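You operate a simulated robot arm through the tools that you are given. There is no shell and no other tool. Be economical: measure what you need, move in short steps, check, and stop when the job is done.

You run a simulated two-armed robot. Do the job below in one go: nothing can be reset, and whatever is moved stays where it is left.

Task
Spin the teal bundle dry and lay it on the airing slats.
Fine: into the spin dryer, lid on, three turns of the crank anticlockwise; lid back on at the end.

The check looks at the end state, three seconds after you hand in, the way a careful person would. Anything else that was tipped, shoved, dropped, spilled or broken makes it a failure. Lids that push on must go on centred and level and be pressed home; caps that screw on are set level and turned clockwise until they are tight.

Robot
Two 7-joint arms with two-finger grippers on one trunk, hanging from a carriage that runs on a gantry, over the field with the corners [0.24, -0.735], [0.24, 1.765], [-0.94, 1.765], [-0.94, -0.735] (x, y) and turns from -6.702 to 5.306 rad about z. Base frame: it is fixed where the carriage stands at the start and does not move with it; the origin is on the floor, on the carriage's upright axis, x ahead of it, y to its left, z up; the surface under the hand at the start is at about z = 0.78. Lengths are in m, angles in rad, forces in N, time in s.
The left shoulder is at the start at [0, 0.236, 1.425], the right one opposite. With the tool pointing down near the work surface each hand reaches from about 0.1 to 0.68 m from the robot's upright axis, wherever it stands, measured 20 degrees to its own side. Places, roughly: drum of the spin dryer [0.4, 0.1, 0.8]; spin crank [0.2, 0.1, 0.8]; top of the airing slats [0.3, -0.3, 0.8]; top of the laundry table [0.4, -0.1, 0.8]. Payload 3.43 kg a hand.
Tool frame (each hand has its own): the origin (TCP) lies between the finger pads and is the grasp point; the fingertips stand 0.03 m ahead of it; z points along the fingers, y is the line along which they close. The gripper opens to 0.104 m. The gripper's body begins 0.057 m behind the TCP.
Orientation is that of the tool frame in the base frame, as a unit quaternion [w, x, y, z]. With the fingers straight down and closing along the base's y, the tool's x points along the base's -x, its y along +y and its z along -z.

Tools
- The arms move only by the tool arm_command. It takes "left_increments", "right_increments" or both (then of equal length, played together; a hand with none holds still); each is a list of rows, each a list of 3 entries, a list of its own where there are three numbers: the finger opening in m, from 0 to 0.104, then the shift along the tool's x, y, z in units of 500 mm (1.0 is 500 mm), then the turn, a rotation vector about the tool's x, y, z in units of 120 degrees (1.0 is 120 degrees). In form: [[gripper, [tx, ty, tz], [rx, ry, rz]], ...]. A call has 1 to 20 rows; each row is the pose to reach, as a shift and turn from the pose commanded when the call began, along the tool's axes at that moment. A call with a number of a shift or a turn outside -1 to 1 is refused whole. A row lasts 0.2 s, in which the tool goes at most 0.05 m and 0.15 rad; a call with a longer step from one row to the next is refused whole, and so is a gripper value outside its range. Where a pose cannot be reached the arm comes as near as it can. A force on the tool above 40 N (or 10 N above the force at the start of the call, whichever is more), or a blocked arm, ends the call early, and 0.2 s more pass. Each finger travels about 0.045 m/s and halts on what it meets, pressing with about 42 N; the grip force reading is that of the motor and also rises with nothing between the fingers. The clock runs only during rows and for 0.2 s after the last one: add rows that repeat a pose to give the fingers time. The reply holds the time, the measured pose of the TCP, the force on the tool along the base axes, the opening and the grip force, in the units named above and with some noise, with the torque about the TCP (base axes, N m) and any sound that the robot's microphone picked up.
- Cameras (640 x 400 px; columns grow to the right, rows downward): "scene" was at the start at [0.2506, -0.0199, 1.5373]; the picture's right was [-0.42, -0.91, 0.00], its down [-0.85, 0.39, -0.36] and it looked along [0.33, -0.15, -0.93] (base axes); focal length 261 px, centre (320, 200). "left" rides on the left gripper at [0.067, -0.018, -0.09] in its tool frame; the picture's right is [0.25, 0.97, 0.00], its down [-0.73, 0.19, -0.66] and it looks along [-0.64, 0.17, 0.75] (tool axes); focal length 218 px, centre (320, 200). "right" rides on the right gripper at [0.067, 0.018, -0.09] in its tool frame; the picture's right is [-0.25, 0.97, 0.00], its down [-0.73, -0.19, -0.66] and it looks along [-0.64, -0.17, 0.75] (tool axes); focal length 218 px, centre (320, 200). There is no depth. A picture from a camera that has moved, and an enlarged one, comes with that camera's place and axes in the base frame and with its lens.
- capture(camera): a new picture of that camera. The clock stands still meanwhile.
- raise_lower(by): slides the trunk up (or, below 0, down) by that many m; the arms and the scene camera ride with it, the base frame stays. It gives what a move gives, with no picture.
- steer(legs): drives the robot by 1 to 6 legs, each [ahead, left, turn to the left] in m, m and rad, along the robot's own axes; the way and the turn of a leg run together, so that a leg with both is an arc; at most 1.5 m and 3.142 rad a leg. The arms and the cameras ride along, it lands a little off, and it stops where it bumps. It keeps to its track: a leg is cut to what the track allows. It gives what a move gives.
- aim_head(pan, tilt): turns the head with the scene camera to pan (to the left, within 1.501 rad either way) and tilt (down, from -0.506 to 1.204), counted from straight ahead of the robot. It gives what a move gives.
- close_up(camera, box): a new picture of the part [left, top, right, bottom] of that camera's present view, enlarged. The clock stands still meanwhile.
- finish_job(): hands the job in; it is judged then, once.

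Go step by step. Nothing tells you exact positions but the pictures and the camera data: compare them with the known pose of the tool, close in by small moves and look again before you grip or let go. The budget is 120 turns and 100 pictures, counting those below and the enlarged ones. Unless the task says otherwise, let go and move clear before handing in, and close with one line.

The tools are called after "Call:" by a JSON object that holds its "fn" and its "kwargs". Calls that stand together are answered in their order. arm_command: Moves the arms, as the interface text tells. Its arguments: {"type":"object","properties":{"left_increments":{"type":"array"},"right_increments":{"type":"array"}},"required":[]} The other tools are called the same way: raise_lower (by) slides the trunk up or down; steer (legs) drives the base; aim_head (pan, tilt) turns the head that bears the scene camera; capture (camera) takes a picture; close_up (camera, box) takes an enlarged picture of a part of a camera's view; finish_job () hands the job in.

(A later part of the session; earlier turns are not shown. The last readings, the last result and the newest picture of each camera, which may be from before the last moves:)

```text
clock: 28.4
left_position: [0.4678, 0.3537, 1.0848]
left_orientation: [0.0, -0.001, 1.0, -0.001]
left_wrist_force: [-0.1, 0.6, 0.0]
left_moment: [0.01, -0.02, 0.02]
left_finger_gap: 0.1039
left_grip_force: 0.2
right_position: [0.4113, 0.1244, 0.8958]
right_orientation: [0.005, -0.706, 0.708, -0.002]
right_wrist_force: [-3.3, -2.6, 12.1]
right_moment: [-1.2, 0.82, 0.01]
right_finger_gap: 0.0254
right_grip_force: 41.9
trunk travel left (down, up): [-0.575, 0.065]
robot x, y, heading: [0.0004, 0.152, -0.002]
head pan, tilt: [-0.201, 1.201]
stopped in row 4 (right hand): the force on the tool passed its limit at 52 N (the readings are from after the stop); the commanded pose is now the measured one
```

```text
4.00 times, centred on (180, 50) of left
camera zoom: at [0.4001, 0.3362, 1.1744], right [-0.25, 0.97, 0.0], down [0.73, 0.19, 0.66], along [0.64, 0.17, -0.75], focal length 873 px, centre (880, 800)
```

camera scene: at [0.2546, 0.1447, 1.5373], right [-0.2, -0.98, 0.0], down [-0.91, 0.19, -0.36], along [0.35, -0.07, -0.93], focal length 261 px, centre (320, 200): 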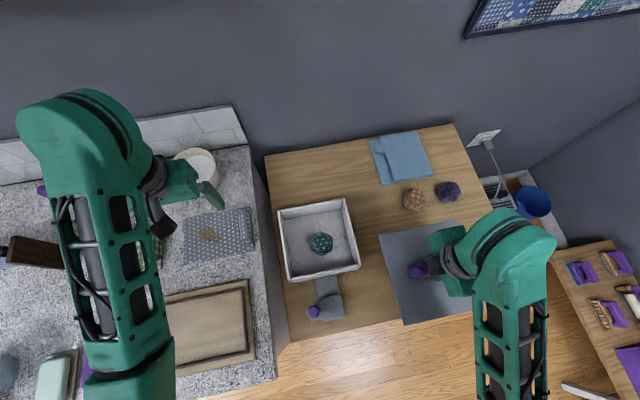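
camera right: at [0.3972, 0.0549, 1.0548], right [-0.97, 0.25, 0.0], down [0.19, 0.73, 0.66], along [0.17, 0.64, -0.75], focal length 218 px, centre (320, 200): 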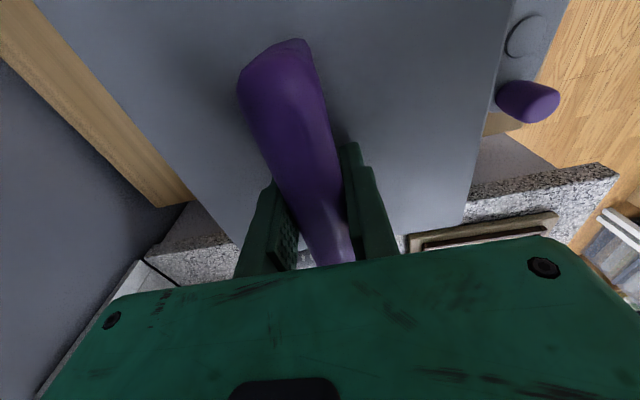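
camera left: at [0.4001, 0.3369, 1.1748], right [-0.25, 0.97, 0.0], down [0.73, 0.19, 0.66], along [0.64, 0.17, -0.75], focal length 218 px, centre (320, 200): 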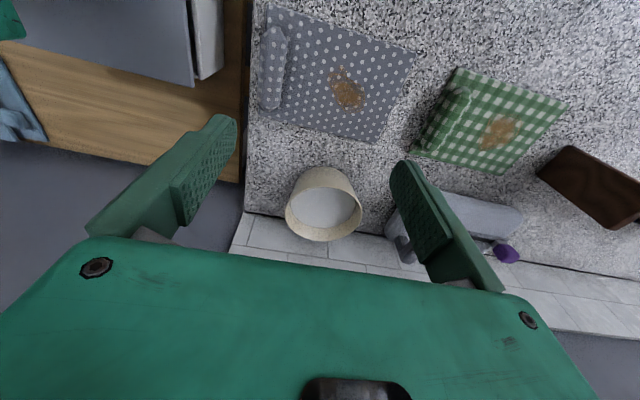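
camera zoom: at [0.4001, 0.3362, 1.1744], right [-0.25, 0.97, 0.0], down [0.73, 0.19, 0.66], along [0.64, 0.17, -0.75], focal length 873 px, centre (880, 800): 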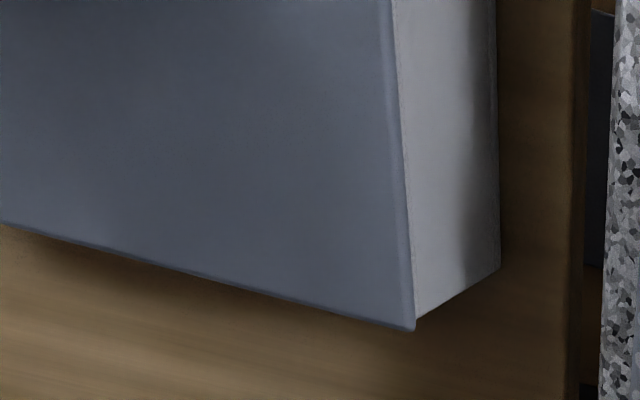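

Contact came at TCP z≈0.896 with 52 N. I'll check whether it's seated all round.

Call:
{"fn": "close_up", "kwargs": {"camera": "scene", "box": [270, 190, 390, 300]}}

Call:
{"fn": "close_up", "kwargs": {"camera": "scene", "box": [285, 255, 365, 305]}}

Call:
{"fn": "capture", "kwargs": {"camera": "right"}}

```text
3.64 times, centred on (330, 245) of scene
camera zoom: at [0.2544, 0.1442, 1.5369], right [-0.2, -0.98, 0.0], down [-0.91, 0.19, -0.36], along [0.36, -0.07, -0.93], focal length 949 px, centre (284, 36)
```

zoom: 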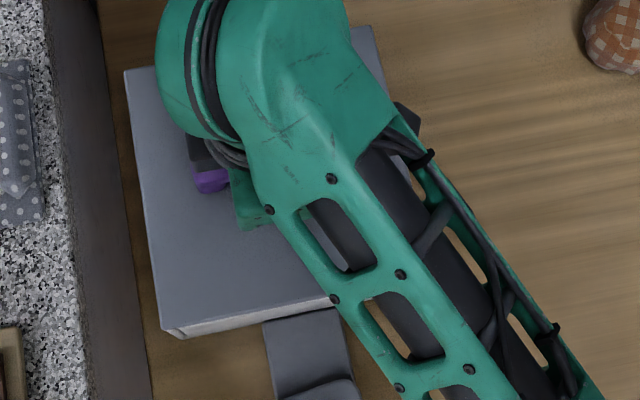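

```text
8.00 times, centred on (325, 280) of scene
camera zoom: at [0.2544, 0.1442, 1.5369], right [-0.2, -0.98, 0.0], down [-0.91, 0.19, -0.36], along [0.36, -0.07, -0.93], focal length 2088 px, centre (280, -440)
```

zoom: 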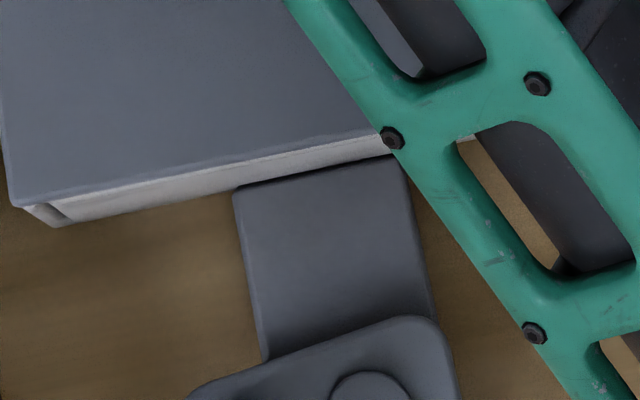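

```text
63 pictures are left
camera right: at [0.3937, 0.0551, 0.9868], right [-0.97, 0.26, -0.01], down [0.19, 0.72, 0.66], along [0.18, 0.64, -0.75], focal length 218 px, centre (320, 200)
```

right: 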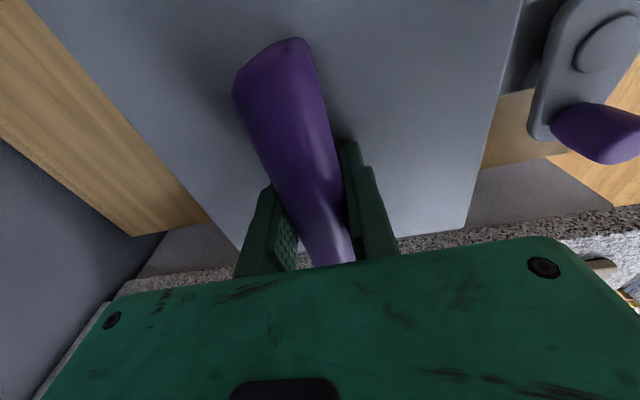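

The lid is flush at the rim with its plug inside. I'll let go of the handle, close the fingers above it, and press at the middle to make sure it's home.

Call:
{"fn": "arm_command", "kwargs": {"right_increments": [[0.03, [0, 0, 0], [0, 0, 0]], [0.05, [0, 0, 0], [0, 0, 0]], [0.06, [0, 0, 0], [0, 0, 0]], [0.06, [0.006, 0, -0.04], [0, 0, 0]], [0.06, [0.008, 0, -0.12], [0, 0, 0]], [0.03, [0.008, 0, -0.13], [0, 0, 0]], [0.01, [0.008, 0, -0.13], [0, 0, 0]], [0.0, [0.008, 0, -0.13], [0, 0, 0]], [0.0, [0.008, 0, -0.13], [0, 0, 0]], [0.0, [0.008, 0, -0.13], [0, 0, 0]]]}}

Call:
{"fn": "capture", "kwargs": {"camera": "right"}}

Call:
{"fn": "close_up", "kwargs": {"camera": "left", "box": [0, 0, 260, 160]}}

```text
clock: 30.6
left_position: [0.4681, 0.3541, 1.0856]
left_orientation: [0.0, 0.001, 1.0, 0.0]
left_wrist_force: [0.3, -0.4, 0.1]
left_moment: [0.01, 0.0, 0.02]
left_finger_gap: 0.104
left_grip_force: 0.0
right_position: [0.4099, 0.1199, 0.9596]
right_orientation: [0.006, -0.706, 0.708, 0.0]
right_wrist_force: [0.1, -0.4, -1.2]
right_moment: [0.01, -0.01, 0.04]
right_finger_gap: 0.0
right_grip_force: 34.5
trunk travel left (down, up): [-0.575, 0.065]
robot x, y, heading: [0.0015, 0.1536, -0.001]
head pan, tilt: [-0.201, 1.201]
```

```text
62 pictures are left
camera right: at [0.3924, 0.0514, 1.051], right [-0.97, 0.25, 0.0], down [0.19, 0.72, 0.66], along [0.17, 0.64, -0.75], focal length 218 px, centre (320, 200)
```

right: 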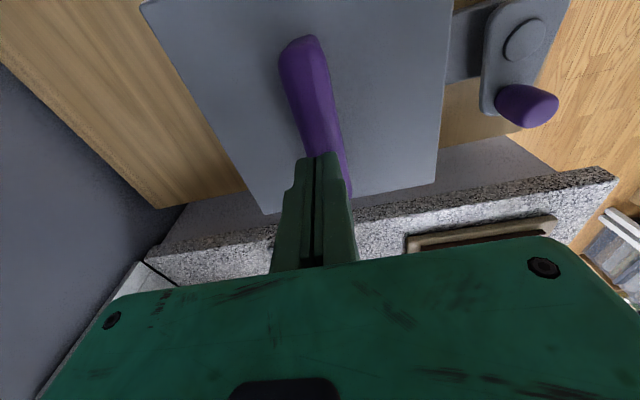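

```text
2.46 times, centred on (130, 80) of left
camera zoom: at [0.4001, 0.3368, 1.1749], right [-0.25, 0.97, 0.0], down [0.73, 0.19, 0.66], along [0.64, 0.17, -0.75], focal length 537 px, centre (788, 495)
```

zoom: 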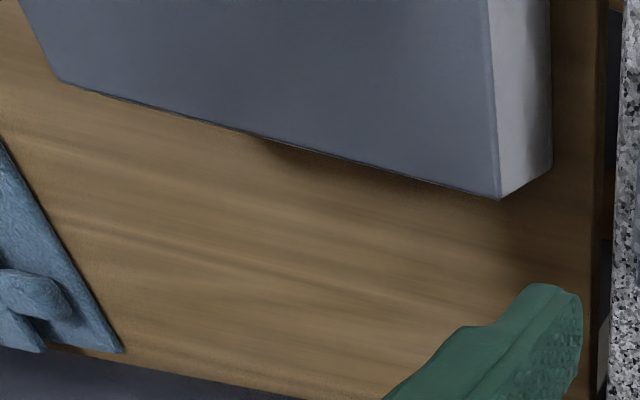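

The lid rests cleanly. Now I'll press down on the middle of the handle with closed fingers.

Call:
{"fn": "arm_command", "kwargs": {"right_increments": [[0, [0, 0, 0.03], [0, 0, 0]], [0, [0, 0, 0.05], [0, 0, 0]], [0, [0, 0, 0.06], [0, 0, 0]], [0, [0, 0, 0.07], [0, 0, 0]], [0, [0, 0, 0.08], [0, 0, 0]], [0, [0, 0, 0.09], [0, 0, 0]], [0, [0, 0, 0.1], [0, 0, 0]]]}}

```text
clock: 31.2
left_position: [0.4679, 0.3546, 1.0864]
left_orientation: [0.0, 0.001, 1.0, 0.0]
left_wrist_force: [0.7, -0.6, 0.3]
left_moment: [0.01, -0.01, -0.01]
left_finger_gap: 0.1042
left_grip_force: 0.1
right_position: [0.4151, 0.1205, 0.9472]
right_orientation: [0.016, -0.706, 0.708, -0.004]
right_wrist_force: [-1.9, -1.9, 8.8]
right_moment: [-0.16, 0.11, 0.0]
right_finger_gap: 0.0001
right_grip_force: 34.7
trunk travel left (down, up): [-0.575, 0.065]
robot x, y, heading: [0.0005, 0.1522, -0.001]
head pan, tilt: [-0.201, 1.201]
stopped in row 3 (right hand): the force on the tool passed its limit at 49 N (the readings are from after the stop); the commanded pose is now the measured one
```

It pressed to 49 N and stopped firm. I'll rise and look at the lid's seating.

Call:
{"fn": "arm_command", "kwargs": {"right_increments": [[0, [0, 0, -0.04], [0, 0, 0]], [0.02, [0.06, 0, -0.12], [0, 0, 0]], [0.02, [0.14, 0, -0.16], [0, 0, 0]], [0.02, [0.22, 0, -0.18], [0, 0, 0]], [0.02, [0.3, 0, -0.18], [0, 0, 0]], [0.02, [0.38, 0, -0.18], [0, 0, 0]], [0.02, [0.46, 0, -0.18], [0, 0, 0]], [0.02, [0.46, 0, -0.18], [0, 0, 0]]]}}

Call:
{"fn": "close_up", "kwargs": {"camera": "scene", "box": [260, 190, 388, 270]}}

Call:
{"fn": "close_up", "kwargs": {"camera": "scene", "box": [270, 250, 398, 330]}}

Call:
{"fn": "close_up", "kwargs": {"camera": "left", "box": [100, 0, 260, 100]}}

```text
clock: 33.0
left_position: [0.4669, 0.3544, 1.0853]
left_orientation: [0.0, -0.001, 1.0, 0.0]
left_wrist_force: [0.7, 0.0, 0.0]
left_moment: [0.01, 0.06, -0.05]
left_finger_gap: 0.1039
left_grip_force: 0.1
right_position: [0.4106, -0.1116, 1.031]
right_orientation: [0.014, -0.707, 0.707, -0.003]
right_wrist_force: [-0.7, 0.6, -0.5]
right_moment: [0.02, -0.01, 0.02]
right_finger_gap: 0.0201
right_grip_force: 0.0
trunk travel left (down, up): [-0.575, 0.065]
robot x, y, heading: [0.0024, 0.1519, -0.004]
head pan, tilt: [-0.201, 1.201]
```

```text
5.00 times, centred on (324, 230) of scene
camera zoom: at [0.2543, 0.1444, 1.5373], right [-0.2, -0.98, 0.0], down [-0.91, 0.19, -0.36], along [0.36, -0.07, -0.93], focal length 1305 px, centre (300, 50)
```

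zoom: 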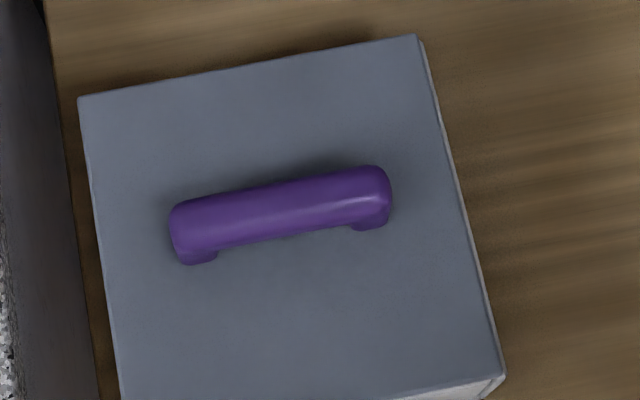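

```text
5.00 times, centred on (334, 290) of scene
camera zoom: at [0.2543, 0.1444, 1.5373], right [-0.2, -0.98, 0.0], down [-0.91, 0.19, -0.36], along [0.36, -0.07, -0.93], focal length 1305 px, centre (250, -250)
```

zoom: 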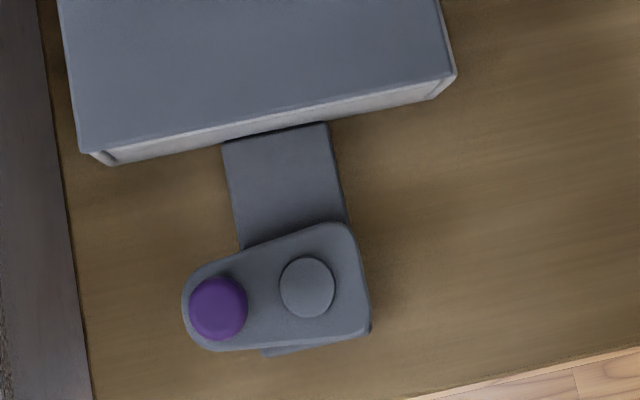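

```text
4.00 times, centred on (180, 50) of left
camera zoom: at [0.4, 0.3366, 1.1749], right [-0.25, 0.97, 0.0], down [0.73, 0.19, 0.66], along [0.64, 0.17, -0.75], focal length 873 px, centre (880, 800)
```

zoom: 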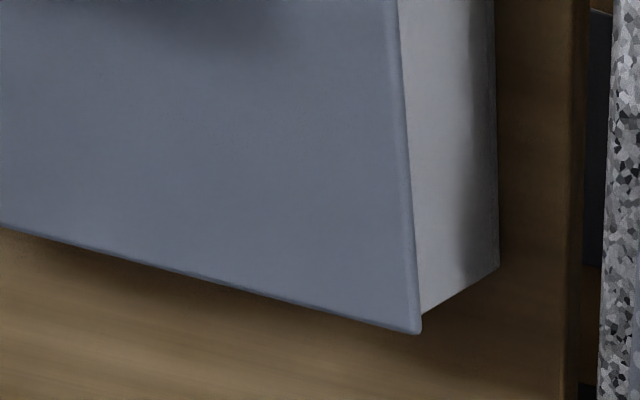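

The lid is level and flush, about 3 mm toward the left but plugged in, which is fine for spinning. The crank pivot is near (0.235, 0.12) with the purple knob about 44 mm to its +y side, top z≈0.875. I'll bring the right hand above the knob.

Call:
{"fn": "arm_command", "kwargs": {"right_increments": [[0.06, [-0.0787, 0.05, 0], [0, 0, 0]], [0.06, [-0.1574, 0.1, 0], [-0.006, 0.004, 0]], [0.06, [-0.236, 0.15, 0], [-0.0115, 0.0074, 0]], [0.06, [-0.315, 0.2, 0], [-0.0115, 0.0074, 0]], [0.06, [-0.3935, 0.25, 0], [-0.0115, 0.0074, 0]], [0.06, [-0.472, 0.3, 0], [-0.0115, 0.0074, 0]], [0.06, [-0.551, 0.35, 0], [-0.0115, 0.0074, 0]], [0.06, [-0.551, 0.35, 0.08], [-0.0115, 0.0074, 0]], [0.06, [-0.551, 0.35, 0.12], [-0.0115, 0.0074, 0]], [0.06, [-0.551, 0.35, 0.12], [-0.0115, 0.0074, 0]]]}}

Call:
{"fn": "capture", "kwargs": {"camera": "right"}}

Call:
{"fn": "capture", "kwargs": {"camera": "scene"}}

```text
clock: 35.2
left_position: [0.4671, 0.3547, 1.0849]
left_orientation: [0.0, 0.0, 1.0, 0.0]
left_wrist_force: [-0.1, -0.1, 0.3]
left_moment: [-0.02, 0.04, 0.01]
left_finger_gap: 0.1042
left_grip_force: 0.0
right_position: [0.2381, 0.1651, 0.9694]
right_orientation: [0.0, -0.707, 0.708, 0.001]
right_wrist_force: [0.3, 0.3, 0.7]
right_moment: [0.04, -0.03, 0.02]
right_finger_gap: 0.0601
right_grip_force: 0.0
trunk travel left (down, up): [-0.575, 0.065]
robot x, y, heading: [-0.0003, 0.1542, -0.007]
head pan, tilt: [-0.201, 1.201]
```

```text
57 pictures are left
camera right: at [0.2211, 0.0981, 1.0608], right [-0.97, 0.26, 0.0], down [0.19, 0.73, 0.66], along [0.17, 0.64, -0.75], focal length 218 px, centre (320, 200)
```

right: 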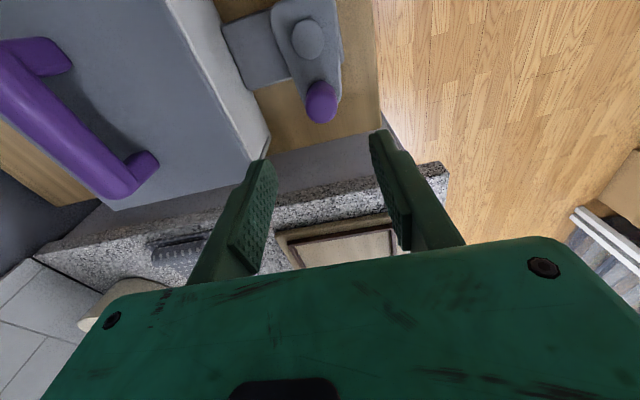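

```text
56 pictures are left
camera scene: at [0.2543, 0.1444, 1.5373], right [-0.2, -0.98, 0.0], down [-0.91, 0.19, -0.36], along [0.35, -0.07, -0.93], focal length 261 px, centre (320, 200)
```

scene: 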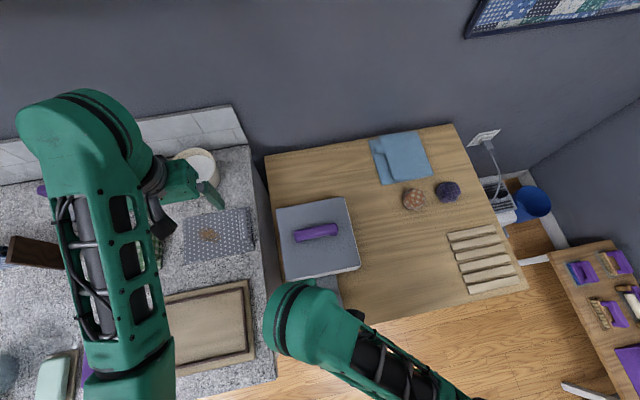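

The knob top is at z≈0.85, centred near (0.236, 0.164). I'll go down to just around it and look.

Call:
{"fn": "arm_command", "kwargs": {"right_increments": [[0.05, [0.002, 0.004, 0.06], [0, 0, 0]], [0.046, [0.002, 0.004, 0.13], [0, 0, 0]], [0.046, [0.002, 0.004, 0.18], [0, 0, 0]], [0.046, [0.002, 0.004, 0.18], [0, 0, 0]]]}}

Call:
{"fn": "capture", "kwargs": {"camera": "right"}}

```text
clock: 36.2
left_position: [0.4684, 0.3543, 1.0862]
left_orientation: [0.001, 0.0, 1.0, 0.0]
left_wrist_force: [-0.2, -0.6, 0.2]
left_moment: [-0.03, 0.0, 0.0]
left_finger_gap: 0.1043
left_grip_force: 0.0
right_position: [0.2363, 0.1655, 0.8827]
right_orientation: [0.001, -0.706, 0.708, 0.0]
right_wrist_force: [-0.4, 0.0, -1.4]
right_moment: [0.0, 0.01, -0.01]
right_finger_gap: 0.0461
right_grip_force: 0.1
trunk travel left (down, up): [-0.575, 0.065]
robot x, y, heading: [0.0012, 0.1533, 0.002]
head pan, tilt: [-0.201, 1.201]
```

```text
55 pictures are left
camera right: at [0.2194, 0.0972, 0.9731], right [-0.97, 0.26, 0.0], down [0.19, 0.73, 0.66], along [0.17, 0.64, -0.75], focal length 218 px, centre (320, 200)
```

right: 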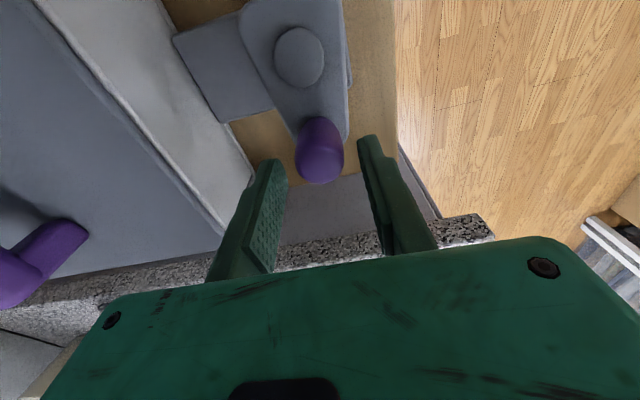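

The knob is centred between the fingers and stands taller than I thought. I'll go down 30 mm more and grip it.

Call:
{"fn": "arm_command", "kwargs": {"right_increments": [[0.046, [0, 0, 0.02], [0, 0, 0]], [0.046, [0, 0, 0.04], [0, 0, 0]], [0.046, [0, 0, 0.06], [0, 0, 0]], [0.02, [0, 0, 0.06], [0, 0, 0]], [0.01, [0, 0, 0.06], [0, 0, 0]], [0.01, [0, 0, 0.06], [0, 0, 0]]]}}

Call:
{"fn": "capture", "kwargs": {"camera": "right"}}

```text
clock: 37.6
left_position: [0.4664, 0.354, 1.0853]
left_orientation: [0.0, 0.0, 1.0, 0.0]
left_wrist_force: [-0.2, 0.7, -0.7]
left_moment: [0.0, 0.02, 0.04]
left_finger_gap: 0.104
left_grip_force: 0.0
right_position: [0.2361, 0.1639, 0.8521]
right_orientation: [0.001, -0.707, 0.708, 0.001]
right_wrist_force: [-2.6, -0.2, 6.1]
right_moment: [0.53, 0.08, -0.15]
right_finger_gap: 0.0435
right_grip_force: 44.7
trunk travel left (down, up): [-0.575, 0.065]
robot x, y, heading: [-0.004, 0.1504, -0.002]
head pan, tilt: [-0.201, 1.201]
```

```text
54 pictures are left
camera right: at [0.219, 0.0967, 0.9436], right [-0.97, 0.26, 0.0], down [0.19, 0.73, 0.66], along [0.17, 0.64, -0.75], focal length 218 px, centre (320, 200)
```

right: 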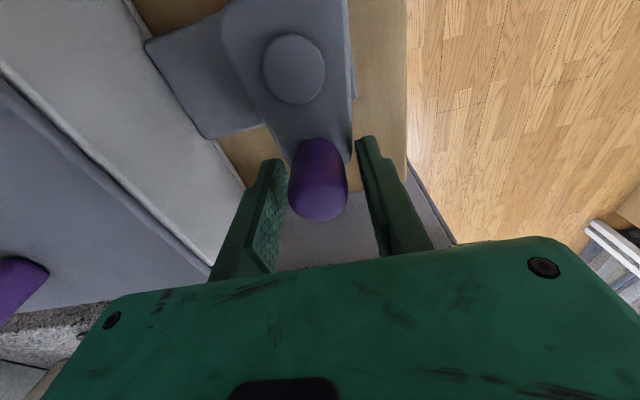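

The fingertips closed on the crank arm (43 mm), not the knob. I'll open, rise 14 mm and grip the knob itself.

Call:
{"fn": "arm_command", "kwargs": {"right_increments": [[0.05, [0, 0, 0], [0, 0, 0]], [0.052, [0, 0, 0], [0, 0, 0]], [0.052, [0, 0, -0.014], [0, 0, 0]], [0.052, [0, 0, -0.028], [0, 0, 0]], [0.03, [0, 0, -0.028], [0, 0, 0]], [0.01, [0, 0, -0.028], [0, 0, 0]], [0.01, [0, 0, -0.028], [0, 0, 0]], [0.01, [0, 0, -0.028], [0, 0, 0]]]}}

Call:
{"fn": "capture", "kwargs": {"camera": "right"}}

```text
clock: 39.4
left_position: [0.4672, 0.3533, 1.0862]
left_orientation: [0.0, 0.0, 1.0, 0.0]
left_wrist_force: [0.5, -0.2, -0.7]
left_moment: [0.0, -0.01, 0.0]
left_finger_gap: 0.1038
left_grip_force: 0.0
right_position: [0.2348, 0.1648, 0.8651]
right_orientation: [0.0, -0.706, 0.708, 0.0]
right_wrist_force: [-0.6, -1.2, 1.9]
right_moment: [-0.28, -0.01, 0.01]
right_finger_gap: 0.0253
right_grip_force: 44.9
trunk travel left (down, up): [-0.575, 0.065]
robot x, y, heading: [-0.002, 0.1516, 0.002]
head pan, tilt: [-0.201, 1.201]
```

```text
53 pictures are left
camera right: at [0.219, 0.097, 0.9573], right [-0.97, 0.26, 0.0], down [0.19, 0.73, 0.66], along [0.17, 0.64, -0.75], focal length 218 px, centre (320, 200)
```

right: 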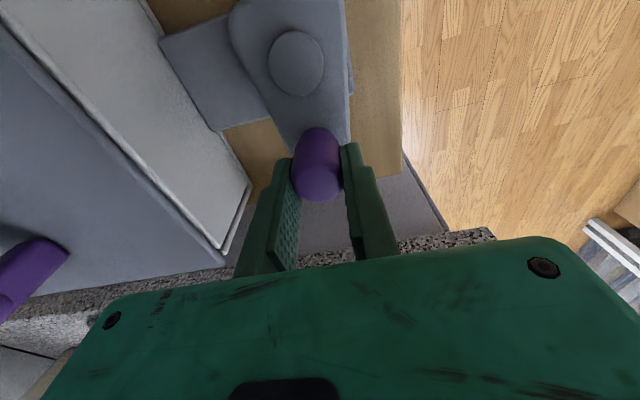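

The knob is now gripped at 25 mm. I'll try a quarter turn anticlockwise (from +y toward the robot) and check the forces.

Call:
{"fn": "arm_command", "kwargs": {"right_increments": [[0.01, [0.0046, 0.029, 0], [0, 0, 0]], [0.01, [0.018, 0.0553, 0], [0, 0, 0]], [0.01, [0.0387, 0.076, 0], [0, 0, 0]], [0.01, [0.065, 0.0894, 0], [0, 0, 0]], [0.01, [0.094, 0.094, 0], [0, 0, 0]], [0.01, [0.094, 0.094, 0], [0, 0, 0]]]}}

Call:
{"fn": "capture", "kwargs": {"camera": "right"}}

```text
clock: 40.8
left_position: [0.4689, 0.3549, 1.0867]
left_orientation: [0.001, 0.0, 1.0, -0.001]
left_wrist_force: [0.7, 0.0, -0.1]
left_moment: [0.02, -0.02, 0.02]
left_finger_gap: 0.1043
left_grip_force: 0.0
right_position: [0.1902, 0.1187, 0.8666]
right_orientation: [0.002, -0.707, 0.707, 0.0]
right_wrist_force: [7.9, 0.6, 12.5]
right_moment: [0.14, 0.4, 0.07]
right_finger_gap: 0.0256
right_grip_force: 44.9
trunk travel left (down, up): [-0.575, 0.065]
robot x, y, heading: [-0.0012, 0.1516, 0.005]
head pan, tilt: [-0.201, 1.201]
```

```text
52 pictures are left
camera right: at [0.1732, 0.0509, 0.9571], right [-0.97, 0.25, 0.0], down [0.19, 0.73, 0.66], along [0.17, 0.64, -0.75], focal length 218 px, centre (320, 200)
```

right: 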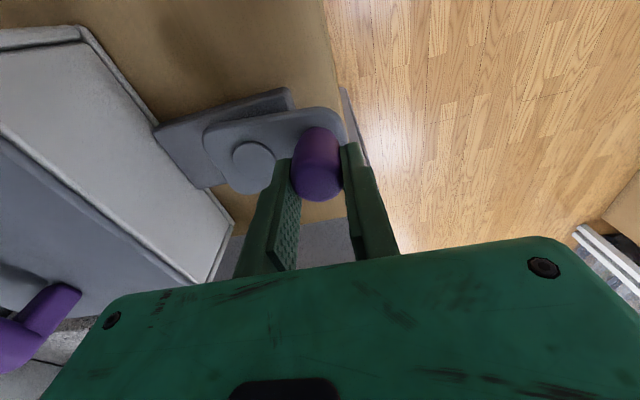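

The crank turned freely a quarter turn. The radius is about 45 mm around (0.235, 0.119), so I'll continue with a full revolution.

Call:
{"fn": "arm_command", "kwargs": {"right_increments": [[0.01, [0.0248, -0.0084, 0], [0, 0, 0]], [0.01, [0.0499, -0.0212, 0], [0, 0, 0]], [0.01, [0.0698, -0.0411, 0], [0, 0, 0]], [0.01, [0.0826, -0.0662, 0], [0, 0, 0]], [0.01, [0.087, -0.094, 0], [0, 0, 0]], [0.01, [0.0826, -0.1218, 0], [0, 0, 0]], [0.01, [0.0698, -0.1469, 0], [0, 0, 0]], [0.01, [0.0499, -0.1668, 0], [0, 0, 0]], [0.01, [0.0248, -0.1796, 0], [0, 0, 0]], [0.01, [-0.003, -0.184, 0], [0, 0, 0]], [0.01, [-0.0308, -0.1796, 0], [0, 0, 0]], [0.01, [-0.0559, -0.1668, 0], [0, 0, 0]], [0.01, [-0.0758, -0.1469, 0], [0, 0, 0]], [0.01, [-0.0886, -0.1218, 0], [0, 0, 0]], [0.01, [-0.093, -0.094, 0], [0, 0, 0]], [0.01, [-0.0886, -0.0662, 0], [0, 0, 0]], [0.01, [-0.0758, -0.0411, 0], [0, 0, 0]], [0.01, [-0.0559, -0.0212, 0], [0, 0, 0]], [0.01, [-0.0308, -0.0084, 0], [0, 0, 0]], [0.01, [-0.003, -0.004, 0], [0, 0, 0]]]}}

Call:
{"fn": "capture", "kwargs": {"camera": "right"}}

```text
clock: 45.0
left_position: [0.467, 0.3544, 1.0852]
left_orientation: [0.0, 0.0, 1.0, 0.0]
left_wrist_force: [0.2, -0.2, 0.1]
left_moment: [-0.03, 0.02, -0.02]
left_finger_gap: 0.1041
left_grip_force: 0.1
right_position: [0.1907, 0.118, 0.8659]
right_orientation: [-0.001, -0.706, 0.708, 0.0]
right_wrist_force: [-3.5, -0.2, 10.9]
right_moment: [0.6, 0.07, -0.03]
right_finger_gap: 0.0255
right_grip_force: 45.2
trunk travel left (down, up): [-0.575, 0.065]
robot x, y, heading: [-0.0005, 0.1513, -0.003]
head pan, tilt: [-0.201, 1.201]
```

```text
51 pictures are left
camera right: at [0.1736, 0.0507, 0.9568], right [-0.97, 0.26, 0.0], down [0.19, 0.73, 0.66], along [0.17, 0.64, -0.75], focal length 218 px, centre (320, 200)
```

right: 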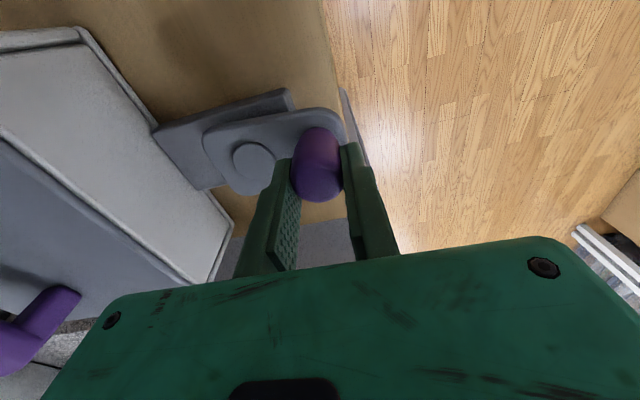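

The full revolution went smoothly (1.25 turns so far). I'll do another revolution and then the final 270°.

Call:
{"fn": "arm_command", "kwargs": {"right_increments": [[0.01, [0.0278, -0.0044, 0], [0, 0, 0]], [0.01, [0.0529, -0.0172, 0], [0, 0, 0]], [0.01, [0.0728, -0.0371, 0], [0, 0, 0]], [0.01, [0.0856, -0.0622, 0], [0, 0, 0]], [0.01, [0.09, -0.09, 0], [0, 0, 0]], [0.01, [0.0856, -0.1178, 0], [0, 0, 0]], [0.01, [0.0728, -0.1429, 0], [0, 0, 0]], [0.01, [0.0529, -0.1628, 0], [0, 0, 0]], [0.01, [0.0278, -0.1756, 0], [0, 0, 0]], [0.01, [0, -0.18, 0], [0, 0, 0]], [0.01, [-0.0278, -0.1756, 0], [0, 0, 0]], [0.01, [-0.0529, -0.1628, 0], [0, 0, 0]], [0.01, [-0.0728, -0.1429, 0], [0, 0, 0]], [0.01, [-0.0856, -0.1178, 0], [0, 0, 0]], [0.01, [-0.09, -0.09, 0], [0, 0, 0]], [0.01, [-0.0856, -0.0622, 0], [0, 0, 0]], [0.01, [-0.0728, -0.0371, 0], [0, 0, 0]], [0.01, [-0.0529, -0.0172, 0], [0, 0, 0]], [0.01, [-0.0278, -0.0044, 0], [0, 0, 0]], [0.01, [0, 0, 0], [0, 0, 0]]]}}

Call:
{"fn": "arm_command", "kwargs": {"right_increments": [[0.01, [0.0278, -0.0044, 0], [0, 0, 0]], [0.01, [0.0529, -0.0172, 0], [0, 0, 0]], [0.01, [0.0728, -0.0371, 0], [0, 0, 0]], [0.01, [0.0856, -0.0622, 0], [0, 0, 0]], [0.01, [0.09, -0.09, 0], [0, 0, 0]], [0.01, [0.0856, -0.1178, 0], [0, 0, 0]], [0.01, [0.0728, -0.1429, 0], [0, 0, 0]], [0.01, [0.0529, -0.1628, 0], [0, 0, 0]], [0.01, [0.0278, -0.1756, 0], [0, 0, 0]], [0.01, [0, -0.18, 0], [0, 0, 0]], [0.01, [-0.0278, -0.1756, 0], [0, 0, 0]], [0.01, [-0.0529, -0.1628, 0], [0, 0, 0]], [0.01, [-0.0728, -0.1429, 0], [0, 0, 0]], [0.01, [-0.0856, -0.1178, 0], [0, 0, 0]], [0.01, [-0.09, -0.09, 0], [0, 0, 0]], [0.01, [-0.09, -0.09, 0], [0, 0, 0]]]}}

Call:
{"fn": "capture", "kwargs": {"camera": "right"}}

```text
clock: 49.2
left_position: [0.4676, 0.355, 1.0868]
left_orientation: [0.0, 0.001, 1.0, 0.0]
left_wrist_force: [-0.1, 0.7, 0.6]
left_moment: [-0.01, 0.0, 0.02]
left_finger_gap: 0.104
left_grip_force: 0.0
right_position: [0.1908, 0.119, 0.865]
right_orientation: [0.0, -0.706, 0.708, 0.0]
right_wrist_force: [0.1, -0.9, 3.2]
right_moment: [1.01, 0.19, 0.0]
right_finger_gap: 0.0255
right_grip_force: 45.0
trunk travel left (down, up): [-0.575, 0.065]
robot x, y, heading: [0.0012, 0.1534, 0.005]
head pan, tilt: [-0.201, 1.201]
```

```text
clock: 52.6
left_position: [0.467, 0.3537, 1.0847]
left_orientation: [0.0, 0.0, 1.0, 0.0]
left_wrist_force: [0.7, -0.1, -0.2]
left_moment: [0.0, -0.02, 0.02]
left_finger_gap: 0.104
left_grip_force: 0.2
right_position: [0.2362, 0.165, 0.8663]
right_orientation: [0.001, -0.706, 0.709, -0.001]
right_wrist_force: [0.0, -5.3, 13.8]
right_moment: [-0.01, 0.18, 0.0]
right_finger_gap: 0.0255
right_grip_force: 45.1
trunk travel left (down, up): [-0.575, 0.065]
robot x, y, heading: [0.0032, 0.1503, 0.002]
head pan, tilt: [-0.201, 1.201]
```

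```text
50 pictures are left
camera right: at [0.2192, 0.097, 0.9568], right [-0.97, 0.26, 0.0], down [0.19, 0.73, 0.66], along [0.17, 0.64, -0.75], focal length 218 px, centre (320, 200)
```

right: 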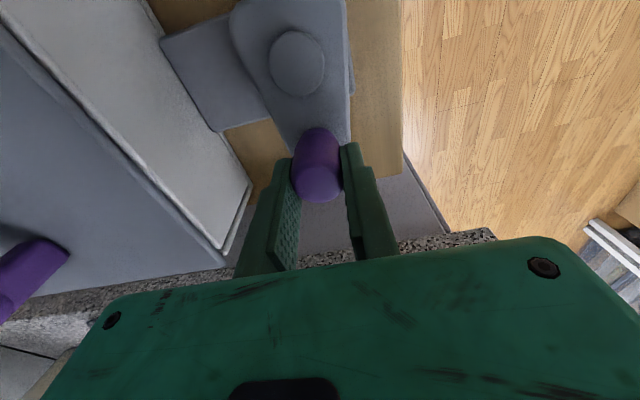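

That makes three turns. A nudge of a few degrees makes sure they're complete, then I'll let go, rise and go back over the lid.

Call:
{"fn": "arm_command", "kwargs": {"right_increments": [[0.01, [0.0006, 0.006, 0], [0, 0, 0]], [0.01, [0.0012, 0.0125, 0], [0, 0, 0]], [0.01, [0.0012, 0.0125, 0], [0, 0, 0]], [0.04, [0.0012, 0.0125, 0], [0, 0, 0]], [0.05, [0.0012, 0.0125, 0], [0, 0, 0]], [0.05, [0.0012, 0.0125, 0], [0, 0, 0]], [0.06, [0.0012, 0.0125, -0.08], [0, 0, 0]], [0.06, [0.0012, 0.0125, -0.16], [0, 0, 0]], [0.06, [0.0012, 0.0125, -0.24], [0, 0, 0]], [0.06, [0.0012, 0.0125, -0.24], [0, 0, 0]]]}}

Call:
{"fn": "arm_command", "kwargs": {"right_increments": [[0.06, [0.022, -0.09, 0], [0, 0, 0]], [0.06, [0.044, -0.18, 0], [0, 0, 0]], [0.06, [0.066, -0.27, 0], [0, 0, 0]], [0.06, [0.089, -0.358, 0], [0, 0, 0]], [0.06, [0.089, -0.358, 0.04], [0, 0, 0]], [0.06, [0.089, -0.358, 0.04], [0, 0, 0]]]}}

Call:
{"fn": "capture", "kwargs": {"camera": "right"}}

Call:
{"fn": "capture", "kwargs": {"camera": "scene"}}

```text
clock: 54.8
left_position: [0.4669, 0.3542, 1.086]
left_orientation: [-0.001, 0.0, 1.0, 0.0]
left_wrist_force: [0.4, -0.2, -0.3]
left_moment: [0.04, 0.02, 0.03]
left_finger_gap: 0.104
left_grip_force: 0.0
right_position: [0.2289, 0.1618, 0.9836]
right_orientation: [-0.001, -0.706, 0.708, 0.001]
right_wrist_force: [0.4, -0.8, 0.4]
right_moment: [0.04, 0.0, -0.04]
right_finger_gap: 0.0601
right_grip_force: 0.1
trunk travel left (down, up): [-0.575, 0.065]
robot x, y, heading: [-0.0025, 0.1494, -0.001]
head pan, tilt: [-0.201, 1.201]
```

```text
clock: 56.2
left_position: [0.4676, 0.3545, 1.0851]
left_orientation: [0.0, 0.0, 1.0, 0.0]
left_wrist_force: [1.2, 1.0, -0.2]
left_moment: [-0.03, -0.01, 0.01]
left_finger_gap: 0.1041
left_grip_force: 0.1
right_position: [0.4079, 0.1193, 0.9659]
right_orientation: [0.0, -0.706, 0.708, 0.0]
right_wrist_force: [-1.3, 0.6, -0.5]
right_moment: [0.01, 0.02, -0.01]
right_finger_gap: 0.0601
right_grip_force: 0.1
trunk travel left (down, up): [-0.575, 0.065]
robot x, y, heading: [0.0003, 0.1506, 0.005]
head pan, tilt: [-0.201, 1.201]
```

```text
49 pictures are left
camera right: at [0.3915, 0.0508, 1.0573], right [-0.97, 0.26, 0.0], down [0.19, 0.73, 0.66], along [0.17, 0.64, -0.75], focal length 218 px, centre (320, 200)
```

right: 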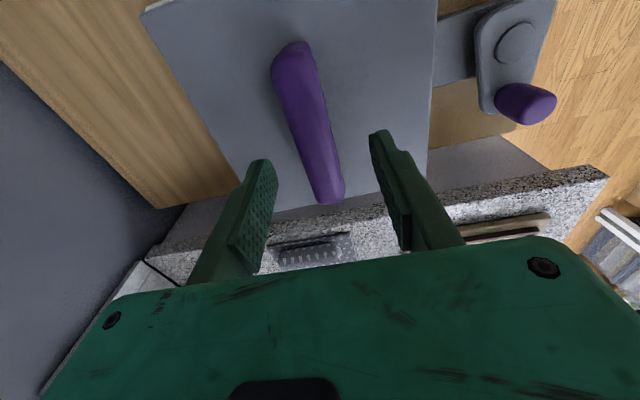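

```text
48 pictures are left
camera scene: at [0.2543, 0.1444, 1.5373], right [-0.2, -0.98, 0.0], down [-0.91, 0.19, -0.36], along [0.35, -0.07, -0.93], focal length 261 px, centre (320, 200)
```

scene: 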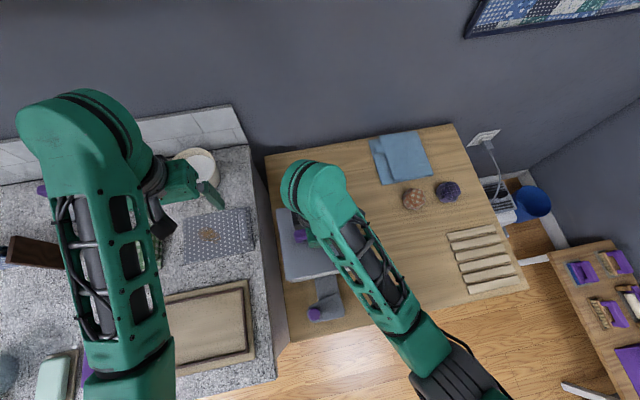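

The crank is back in its place. The handle is centred near (0.413, 0.118), so I'll lower onto it, grip and lift gently.

Call:
{"fn": "arm_command", "kwargs": {"right_increments": [[0.06, [0, -0.008, 0.05], [0, 0, 0]], [0.06, [0, -0.008, 0.1], [0, 0, 0]], [0.06, [0, -0.008, 0.132], [0, 0, 0]], [0.06, [0, -0.008, 0.132], [0, 0, 0]], [0.03, [0, -0.008, 0.132], [0, 0, 0]], [0.01, [0, -0.008, 0.132], [0, 0, 0]], [0.01, [0, -0.008, 0.132], [0, 0, 0]], [0.01, [0, -0.008, 0.132], [0, 0, 0]]]}}

Call:
{"fn": "capture", "kwargs": {"camera": "right"}}

```text
clock: 58.0
left_position: [0.4667, 0.3541, 1.0862]
left_orientation: [-0.001, 0.001, 1.0, 0.0]
left_wrist_force: [0.7, -0.2, -0.2]
left_moment: [0.0, 0.02, 0.01]
left_finger_gap: 0.104
left_grip_force: 0.1
right_position: [0.4128, 0.1185, 0.8989]
right_orientation: [-0.001, -0.707, 0.707, 0.001]
right_wrist_force: [-0.3, -1.8, -2.8]
right_moment: [-0.09, -0.02, 0.09]
right_finger_gap: 0.0254
right_grip_force: 42.1
trunk travel left (down, up): [-0.575, 0.065]
robot x, y, heading: [0.0002, 0.1516, 0.003]
head pan, tilt: [-0.201, 1.201]
```

```text
47 pictures are left
camera right: at [0.3958, 0.0508, 0.9903], right [-0.97, 0.26, 0.0], down [0.19, 0.73, 0.66], along [0.17, 0.64, -0.75], focal length 218 px, centre (320, 200)
```

right: 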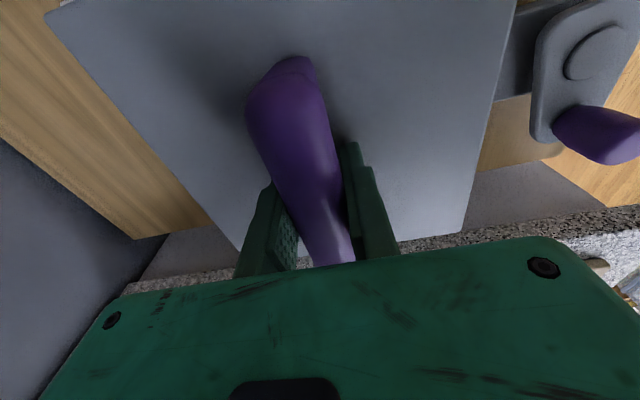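

The handle is gripped. I'll lift the lid out straight up.

Call:
{"fn": "arm_command", "kwargs": {"right_increments": [[0.01, [0, 0, -0.015], [0, 0, 0]], [0.01, [0, 0, -0.04], [0, 0, 0]], [0.01, [0, 0, -0.08], [0, 0, 0]], [0.01, [0, 0, -0.14], [0, 0, 0]], [0.01, [0, 0, -0.2], [0, 0, 0]], [0.01, [0, 0, -0.2], [0, 0, 0]]]}}

Call:
{"fn": "capture", "kwargs": {"camera": "scene"}}

```text
clock: 59.4
left_position: [0.4687, 0.3532, 1.086]
left_orientation: [0.0, 0.0, 1.0, 0.0]
left_wrist_force: [0.5, 1.5, -0.1]
left_moment: [-0.03, -0.02, 0.0]
left_finger_gap: 0.1039
left_grip_force: 0.1
right_position: [0.4131, 0.1189, 1.001]
right_orientation: [-0.001, -0.707, 0.708, 0.0]
right_wrist_force: [0.2, -1.2, -1.8]
right_moment: [0.03, 0.01, 0.0]
right_finger_gap: 0.0255
right_grip_force: 42.0
trunk travel left (down, up): [-0.575, 0.065]
robot x, y, heading: [-0.0049, 0.1488, 0.002]
head pan, tilt: [-0.201, 1.201]
```

```text
46 pictures are left
camera scene: at [0.2543, 0.1444, 1.5373], right [-0.2, -0.98, 0.0], down [-0.91, 0.19, -0.36], along [0.35, -0.07, -0.93], focal length 261 px, centre (320, 200)
```

scene: 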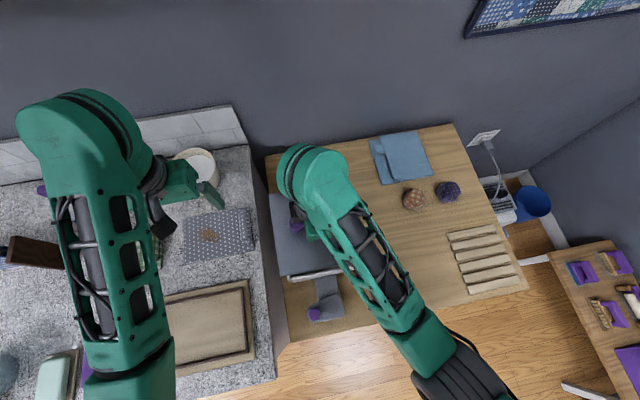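

The lid is off. I'll carry it back to its first place on the table and set it down.

Call:
{"fn": "arm_command", "kwargs": {"right_increments": [[0.01, [0.076, 0.047, 0], [0, 0, 0]], [0.01, [0.152, 0.094, 0], [0, 0, 0]], [0.01, [0.228, 0.141, 0], [0, 0, 0]], [0.01, [0.304, 0.188, 0], [0, 0, 0]], [0.01, [0.38, 0.235, 0], [0, 0, 0]], [0.01, [0.452, 0.282, 0], [0, 0, 0]], [0.01, [0.452, 0.282, 0.08], [0, 0, 0]], [0.01, [0.452, 0.282, 0.16], [0, 0, 0]], [0.01, [0.452, 0.282, 0.24], [0, 0, 0]], [0.01, [0.452, 0.282, 0.3], [0, 0, 0]], [0.01, [0.452, 0.282, 0.32], [0, 0, 0]], [0.01, [0.452, 0.282, 0.32], [0, 0, 0]]]}}

Call:
{"fn": "capture", "kwargs": {"camera": "scene"}}

```text
clock: 62.0
left_position: [0.4669, 0.3544, 1.0854]
left_orientation: [0.0, 0.0, 1.0, 0.0]
left_wrist_force: [0.3, 0.7, 0.2]
left_moment: [0.01, -0.03, 0.07]
left_finger_gap: 0.1038
left_grip_force: 0.0
right_position: [0.2722, -0.1052, 0.8388]
right_orientation: [0.001, -0.706, 0.708, 0.001]
right_wrist_force: [0.1, -0.7, -2.2]
right_moment: [0.01, 0.04, 0.04]
right_finger_gap: 0.0253
right_grip_force: 41.1
trunk travel left (down, up): [-0.575, 0.065]
robot x, y, heading: [-0.0011, 0.1545, -0.001]
head pan, tilt: [-0.201, 1.201]
```

```text
45 pictures are left
camera scene: at [0.2543, 0.1444, 1.5373], right [-0.2, -0.98, 0.0], down [-0.91, 0.19, -0.36], along [0.35, -0.07, -0.93], focal length 261 px, centre (320, 200)
```

scene: 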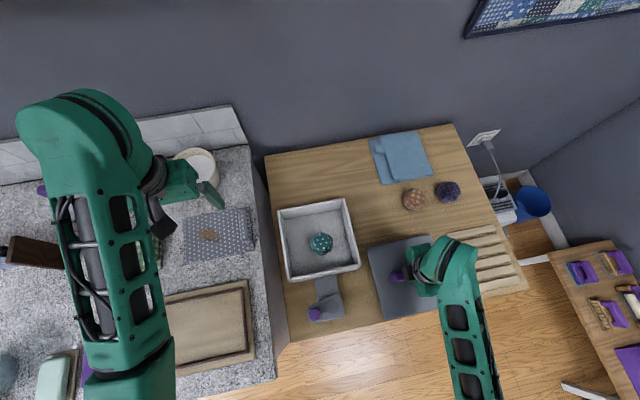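

The lid is over its old spot, clear of the slats. I'll lower the last bit and release.

Call:
{"fn": "arm_command", "kwargs": {"right_increments": [[0.01, [0, 0, 0.01], [0, 0, 0]], [0.01, [0, 0, 0.018], [0, 0, 0]], [0.01, [0, 0, 0.024], [0, 0, 0]], [0.01, [0, 0, 0.026], [0, 0, 0]], [0.01, [0, 0, 0.026], [0, 0, 0]]]}}

```text
clock: 63.2
left_position: [0.4678, 0.3551, 1.0858]
left_orientation: [0.0, 0.0, 1.0, 0.0]
left_wrist_force: [-0.5, 0.6, 0.3]
left_moment: [-0.02, -0.02, -0.04]
left_finger_gap: 0.1042
left_grip_force: 0.0
right_position: [0.2704, -0.1055, 0.8262]
right_orientation: [0.0, -0.707, 0.708, 0.0]
right_wrist_force: [0.8, 0.2, -3.0]
right_moment: [0.05, 0.02, 0.01]
right_finger_gap: 0.0254
right_grip_force: 42.2
trunk travel left (down, up): [-0.575, 0.065]
robot x, y, heading: [0.0018, 0.1507, -0.005]
head pan, tilt: [-0.201, 1.201]
```

It's still hanging free, so I'll lower a few more millimetres, then open and rise.

Call:
{"fn": "arm_command", "kwargs": {"right_increments": [[0.01, [0, 0, 0.003], [0, 0, 0]], [0.01, [0, 0, 0.006], [0, 0, 0]], [0.01, [0, 0, 0.008], [0, 0, 0]], [0.01, [0, 0, 0.008], [0, 0, 0]]]}}

Call:
{"fn": "arm_command", "kwargs": {"right_increments": [[0.03, [0, 0, 0], [0, 0, 0]], [0.05, [0, 0, 0], [0, 0, 0]], [0.06, [0, 0, 0], [0, 0, 0]], [0.06, [0, 0, 0], [0, 0, 0]], [0.06, [0, 0, -0.08], [0, 0, 0]], [0.06, [0, 0, -0.16], [0, 0, 0]], [0.07, [0, 0, -0.24], [0, 0, 0]], [0.08, [0, 0, -0.32], [0, 0, 0]], [0.085, [0, 0, -0.38], [0, 0, 0]], [0.085, [0, 0, -0.38], [0, 0, 0]]]}}

```text
clock: 64.2
left_position: [0.4669, 0.3547, 1.0851]
left_orientation: [-0.001, 0.001, 1.0, 0.0]
left_wrist_force: [-0.2, 0.3, -0.1]
left_moment: [0.01, 0.04, 0.02]
left_finger_gap: 0.1041
left_grip_force: 0.0
right_position: [0.2701, -0.1061, 0.8233]
right_orientation: [0.001, -0.707, 0.708, -0.001]
right_wrist_force: [-0.6, -0.6, -1.3]
right_moment: [0.0, -0.04, -0.01]
right_finger_gap: 0.0252
right_grip_force: 41.7
trunk travel left (down, up): [-0.575, 0.065]
robot x, y, heading: [0.001, 0.1552, -0.002]
head pan, tilt: [-0.201, 1.201]
```

```text
clock: 66.4
left_position: [0.4684, 0.354, 1.0867]
left_orientation: [0.0, 0.0, 1.0, 0.0]
left_wrist_force: [0.3, -0.2, -0.6]
left_moment: [0.03, 0.01, 0.03]
left_finger_gap: 0.104
left_grip_force: 0.1
right_position: [0.2725, -0.1069, 1.011]
right_orientation: [-0.001, -0.706, 0.708, 0.0]
right_wrist_force: [0.5, -0.4, 0.0]
right_moment: [0.01, 0.03, 0.01]
right_finger_gap: 0.0852
right_grip_force: 0.1
trunk travel left (down, up): [-0.575, 0.065]
robot x, y, heading: [0.0028, 0.1514, -0.002]
head pan, tilt: [-0.201, 1.201]
```

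The lid rests on the table. Now the right hand goes back over the drum for the bundle.

Call:
{"fn": "arm_command", "kwargs": {"right_increments": [[0.085, [-0.075, -0.044, 0], [0, 0, 0]], [0.085, [-0.15, -0.088, 0], [0, 0, 0]], [0.085, [-0.225, -0.132, 0], [0, 0, 0]], [0.085, [-0.3, -0.176, 0], [0, 0, 0]], [0.085, [-0.37, -0.22, 0], [0, 0, 0]], [0.085, [-0.437, -0.2576, 0], [0, 0, 0]], [0.085, [-0.437, -0.2576, 0.08], [0, 0, 0]], [0.085, [-0.437, -0.2576, 0.12], [0, 0, 0]], [0.085, [-0.437, -0.2576, 0.12], [0, 0, 0]]]}}

Call:
{"fn": "capture", "kwargs": {"camera": "right"}}

Call:
{"fn": "capture", "kwargs": {"camera": "scene"}}

```text
clock: 68.4
left_position: [0.4673, 0.3546, 1.0867]
left_orientation: [0.0, 0.001, 1.0, 0.0]
left_wrist_force: [-1.2, -0.4, -0.6]
left_moment: [-0.01, 0.01, 0.01]
left_finger_gap: 0.1039
left_grip_force: 0.0
right_position: [0.3995, 0.1126, 0.9523]
right_orientation: [0.001, -0.707, 0.707, 0.001]
right_wrist_force: [0.7, 0.4, 0.3]
right_moment: [-0.02, 0.0, -0.01]
right_finger_gap: 0.0849
right_grip_force: 0.0
trunk travel left (down, up): [-0.575, 0.065]
robot x, y, heading: [-0.002, 0.1571, -0.003]
head pan, tilt: [-0.201, 1.201]
```

```text
44 pictures are left
camera right: at [0.3831, 0.0442, 1.0434], right [-0.97, 0.26, 0.0], down [0.19, 0.73, 0.66], along [0.17, 0.64, -0.75], focal length 218 px, centre (320, 200)
```

right: 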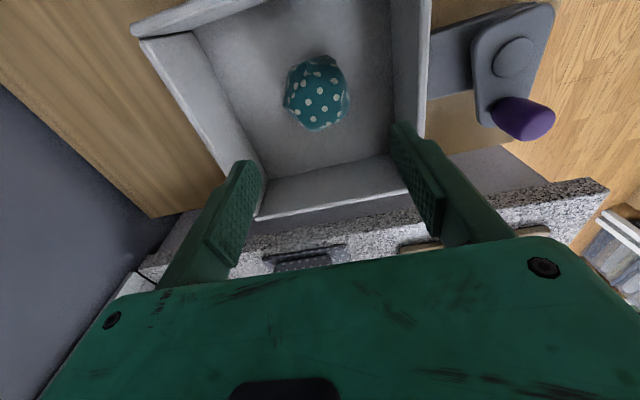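

```text
43 pictures are left
camera scene: at [0.2543, 0.1444, 1.5373], right [-0.2, -0.98, 0.0], down [-0.91, 0.19, -0.36], along [0.35, -0.07, -0.93], focal length 261 px, centre (320, 200)
```

scene: 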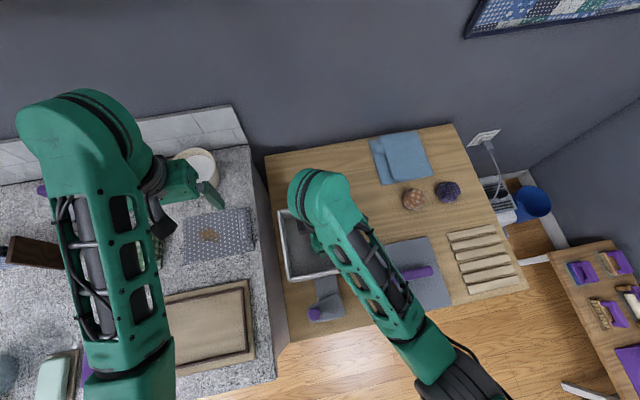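

The bundle is near (0.402, 0.105). I'll lower to just above it and look.

Call:
{"fn": "arm_command", "kwargs": {"right_increments": [[0.085, [0.015, -0.005, 0.06], [0, 0, 0]], [0.085, [0.015, -0.005, 0.12], [0, 0, 0]], [0.085, [0.015, -0.005, 0.18], [0, 0, 0]], [0.085, [0.015, -0.005, 0.18], [0, 0, 0]]]}}

Call:
{"fn": "capture", "kwargs": {"camera": "right"}}

```text
clock: 69.4
left_position: [0.4679, 0.3552, 1.0854]
left_orientation: [0.0, 0.0, 1.0, 0.0]
left_wrist_force: [-0.6, -0.1, 0.4]
left_moment: [0.01, -0.02, 0.0]
left_finger_gap: 0.104
left_grip_force: 0.1
right_position: [0.4022, 0.1033, 0.8613]
right_orientation: [0.001, -0.706, 0.709, 0.001]
right_wrist_force: [0.8, 1.4, 0.4]
right_moment: [0.0, 0.01, 0.02]
right_finger_gap: 0.085
right_grip_force: 0.1
trunk travel left (down, up): [-0.575, 0.065]
robot x, y, heading: [0.0001, 0.1514, 0.001]
head pan, tilt: [-0.201, 1.201]
```

```text
42 pictures are left
camera right: at [0.3867, 0.0353, 0.9531], right [-0.97, 0.26, 0.0], down [0.19, 0.73, 0.66], along [0.17, 0.64, -0.75], focal length 218 px, centre (320, 200)
```

right: 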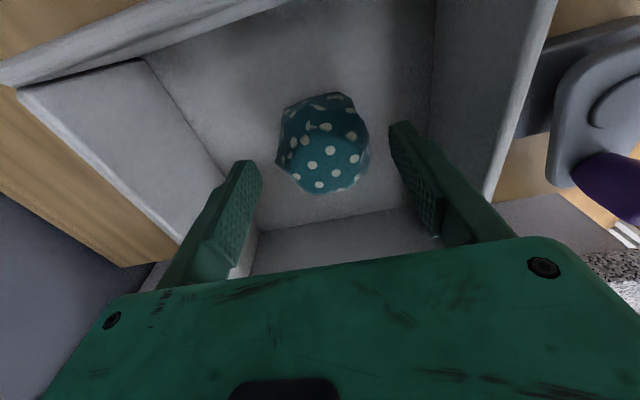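

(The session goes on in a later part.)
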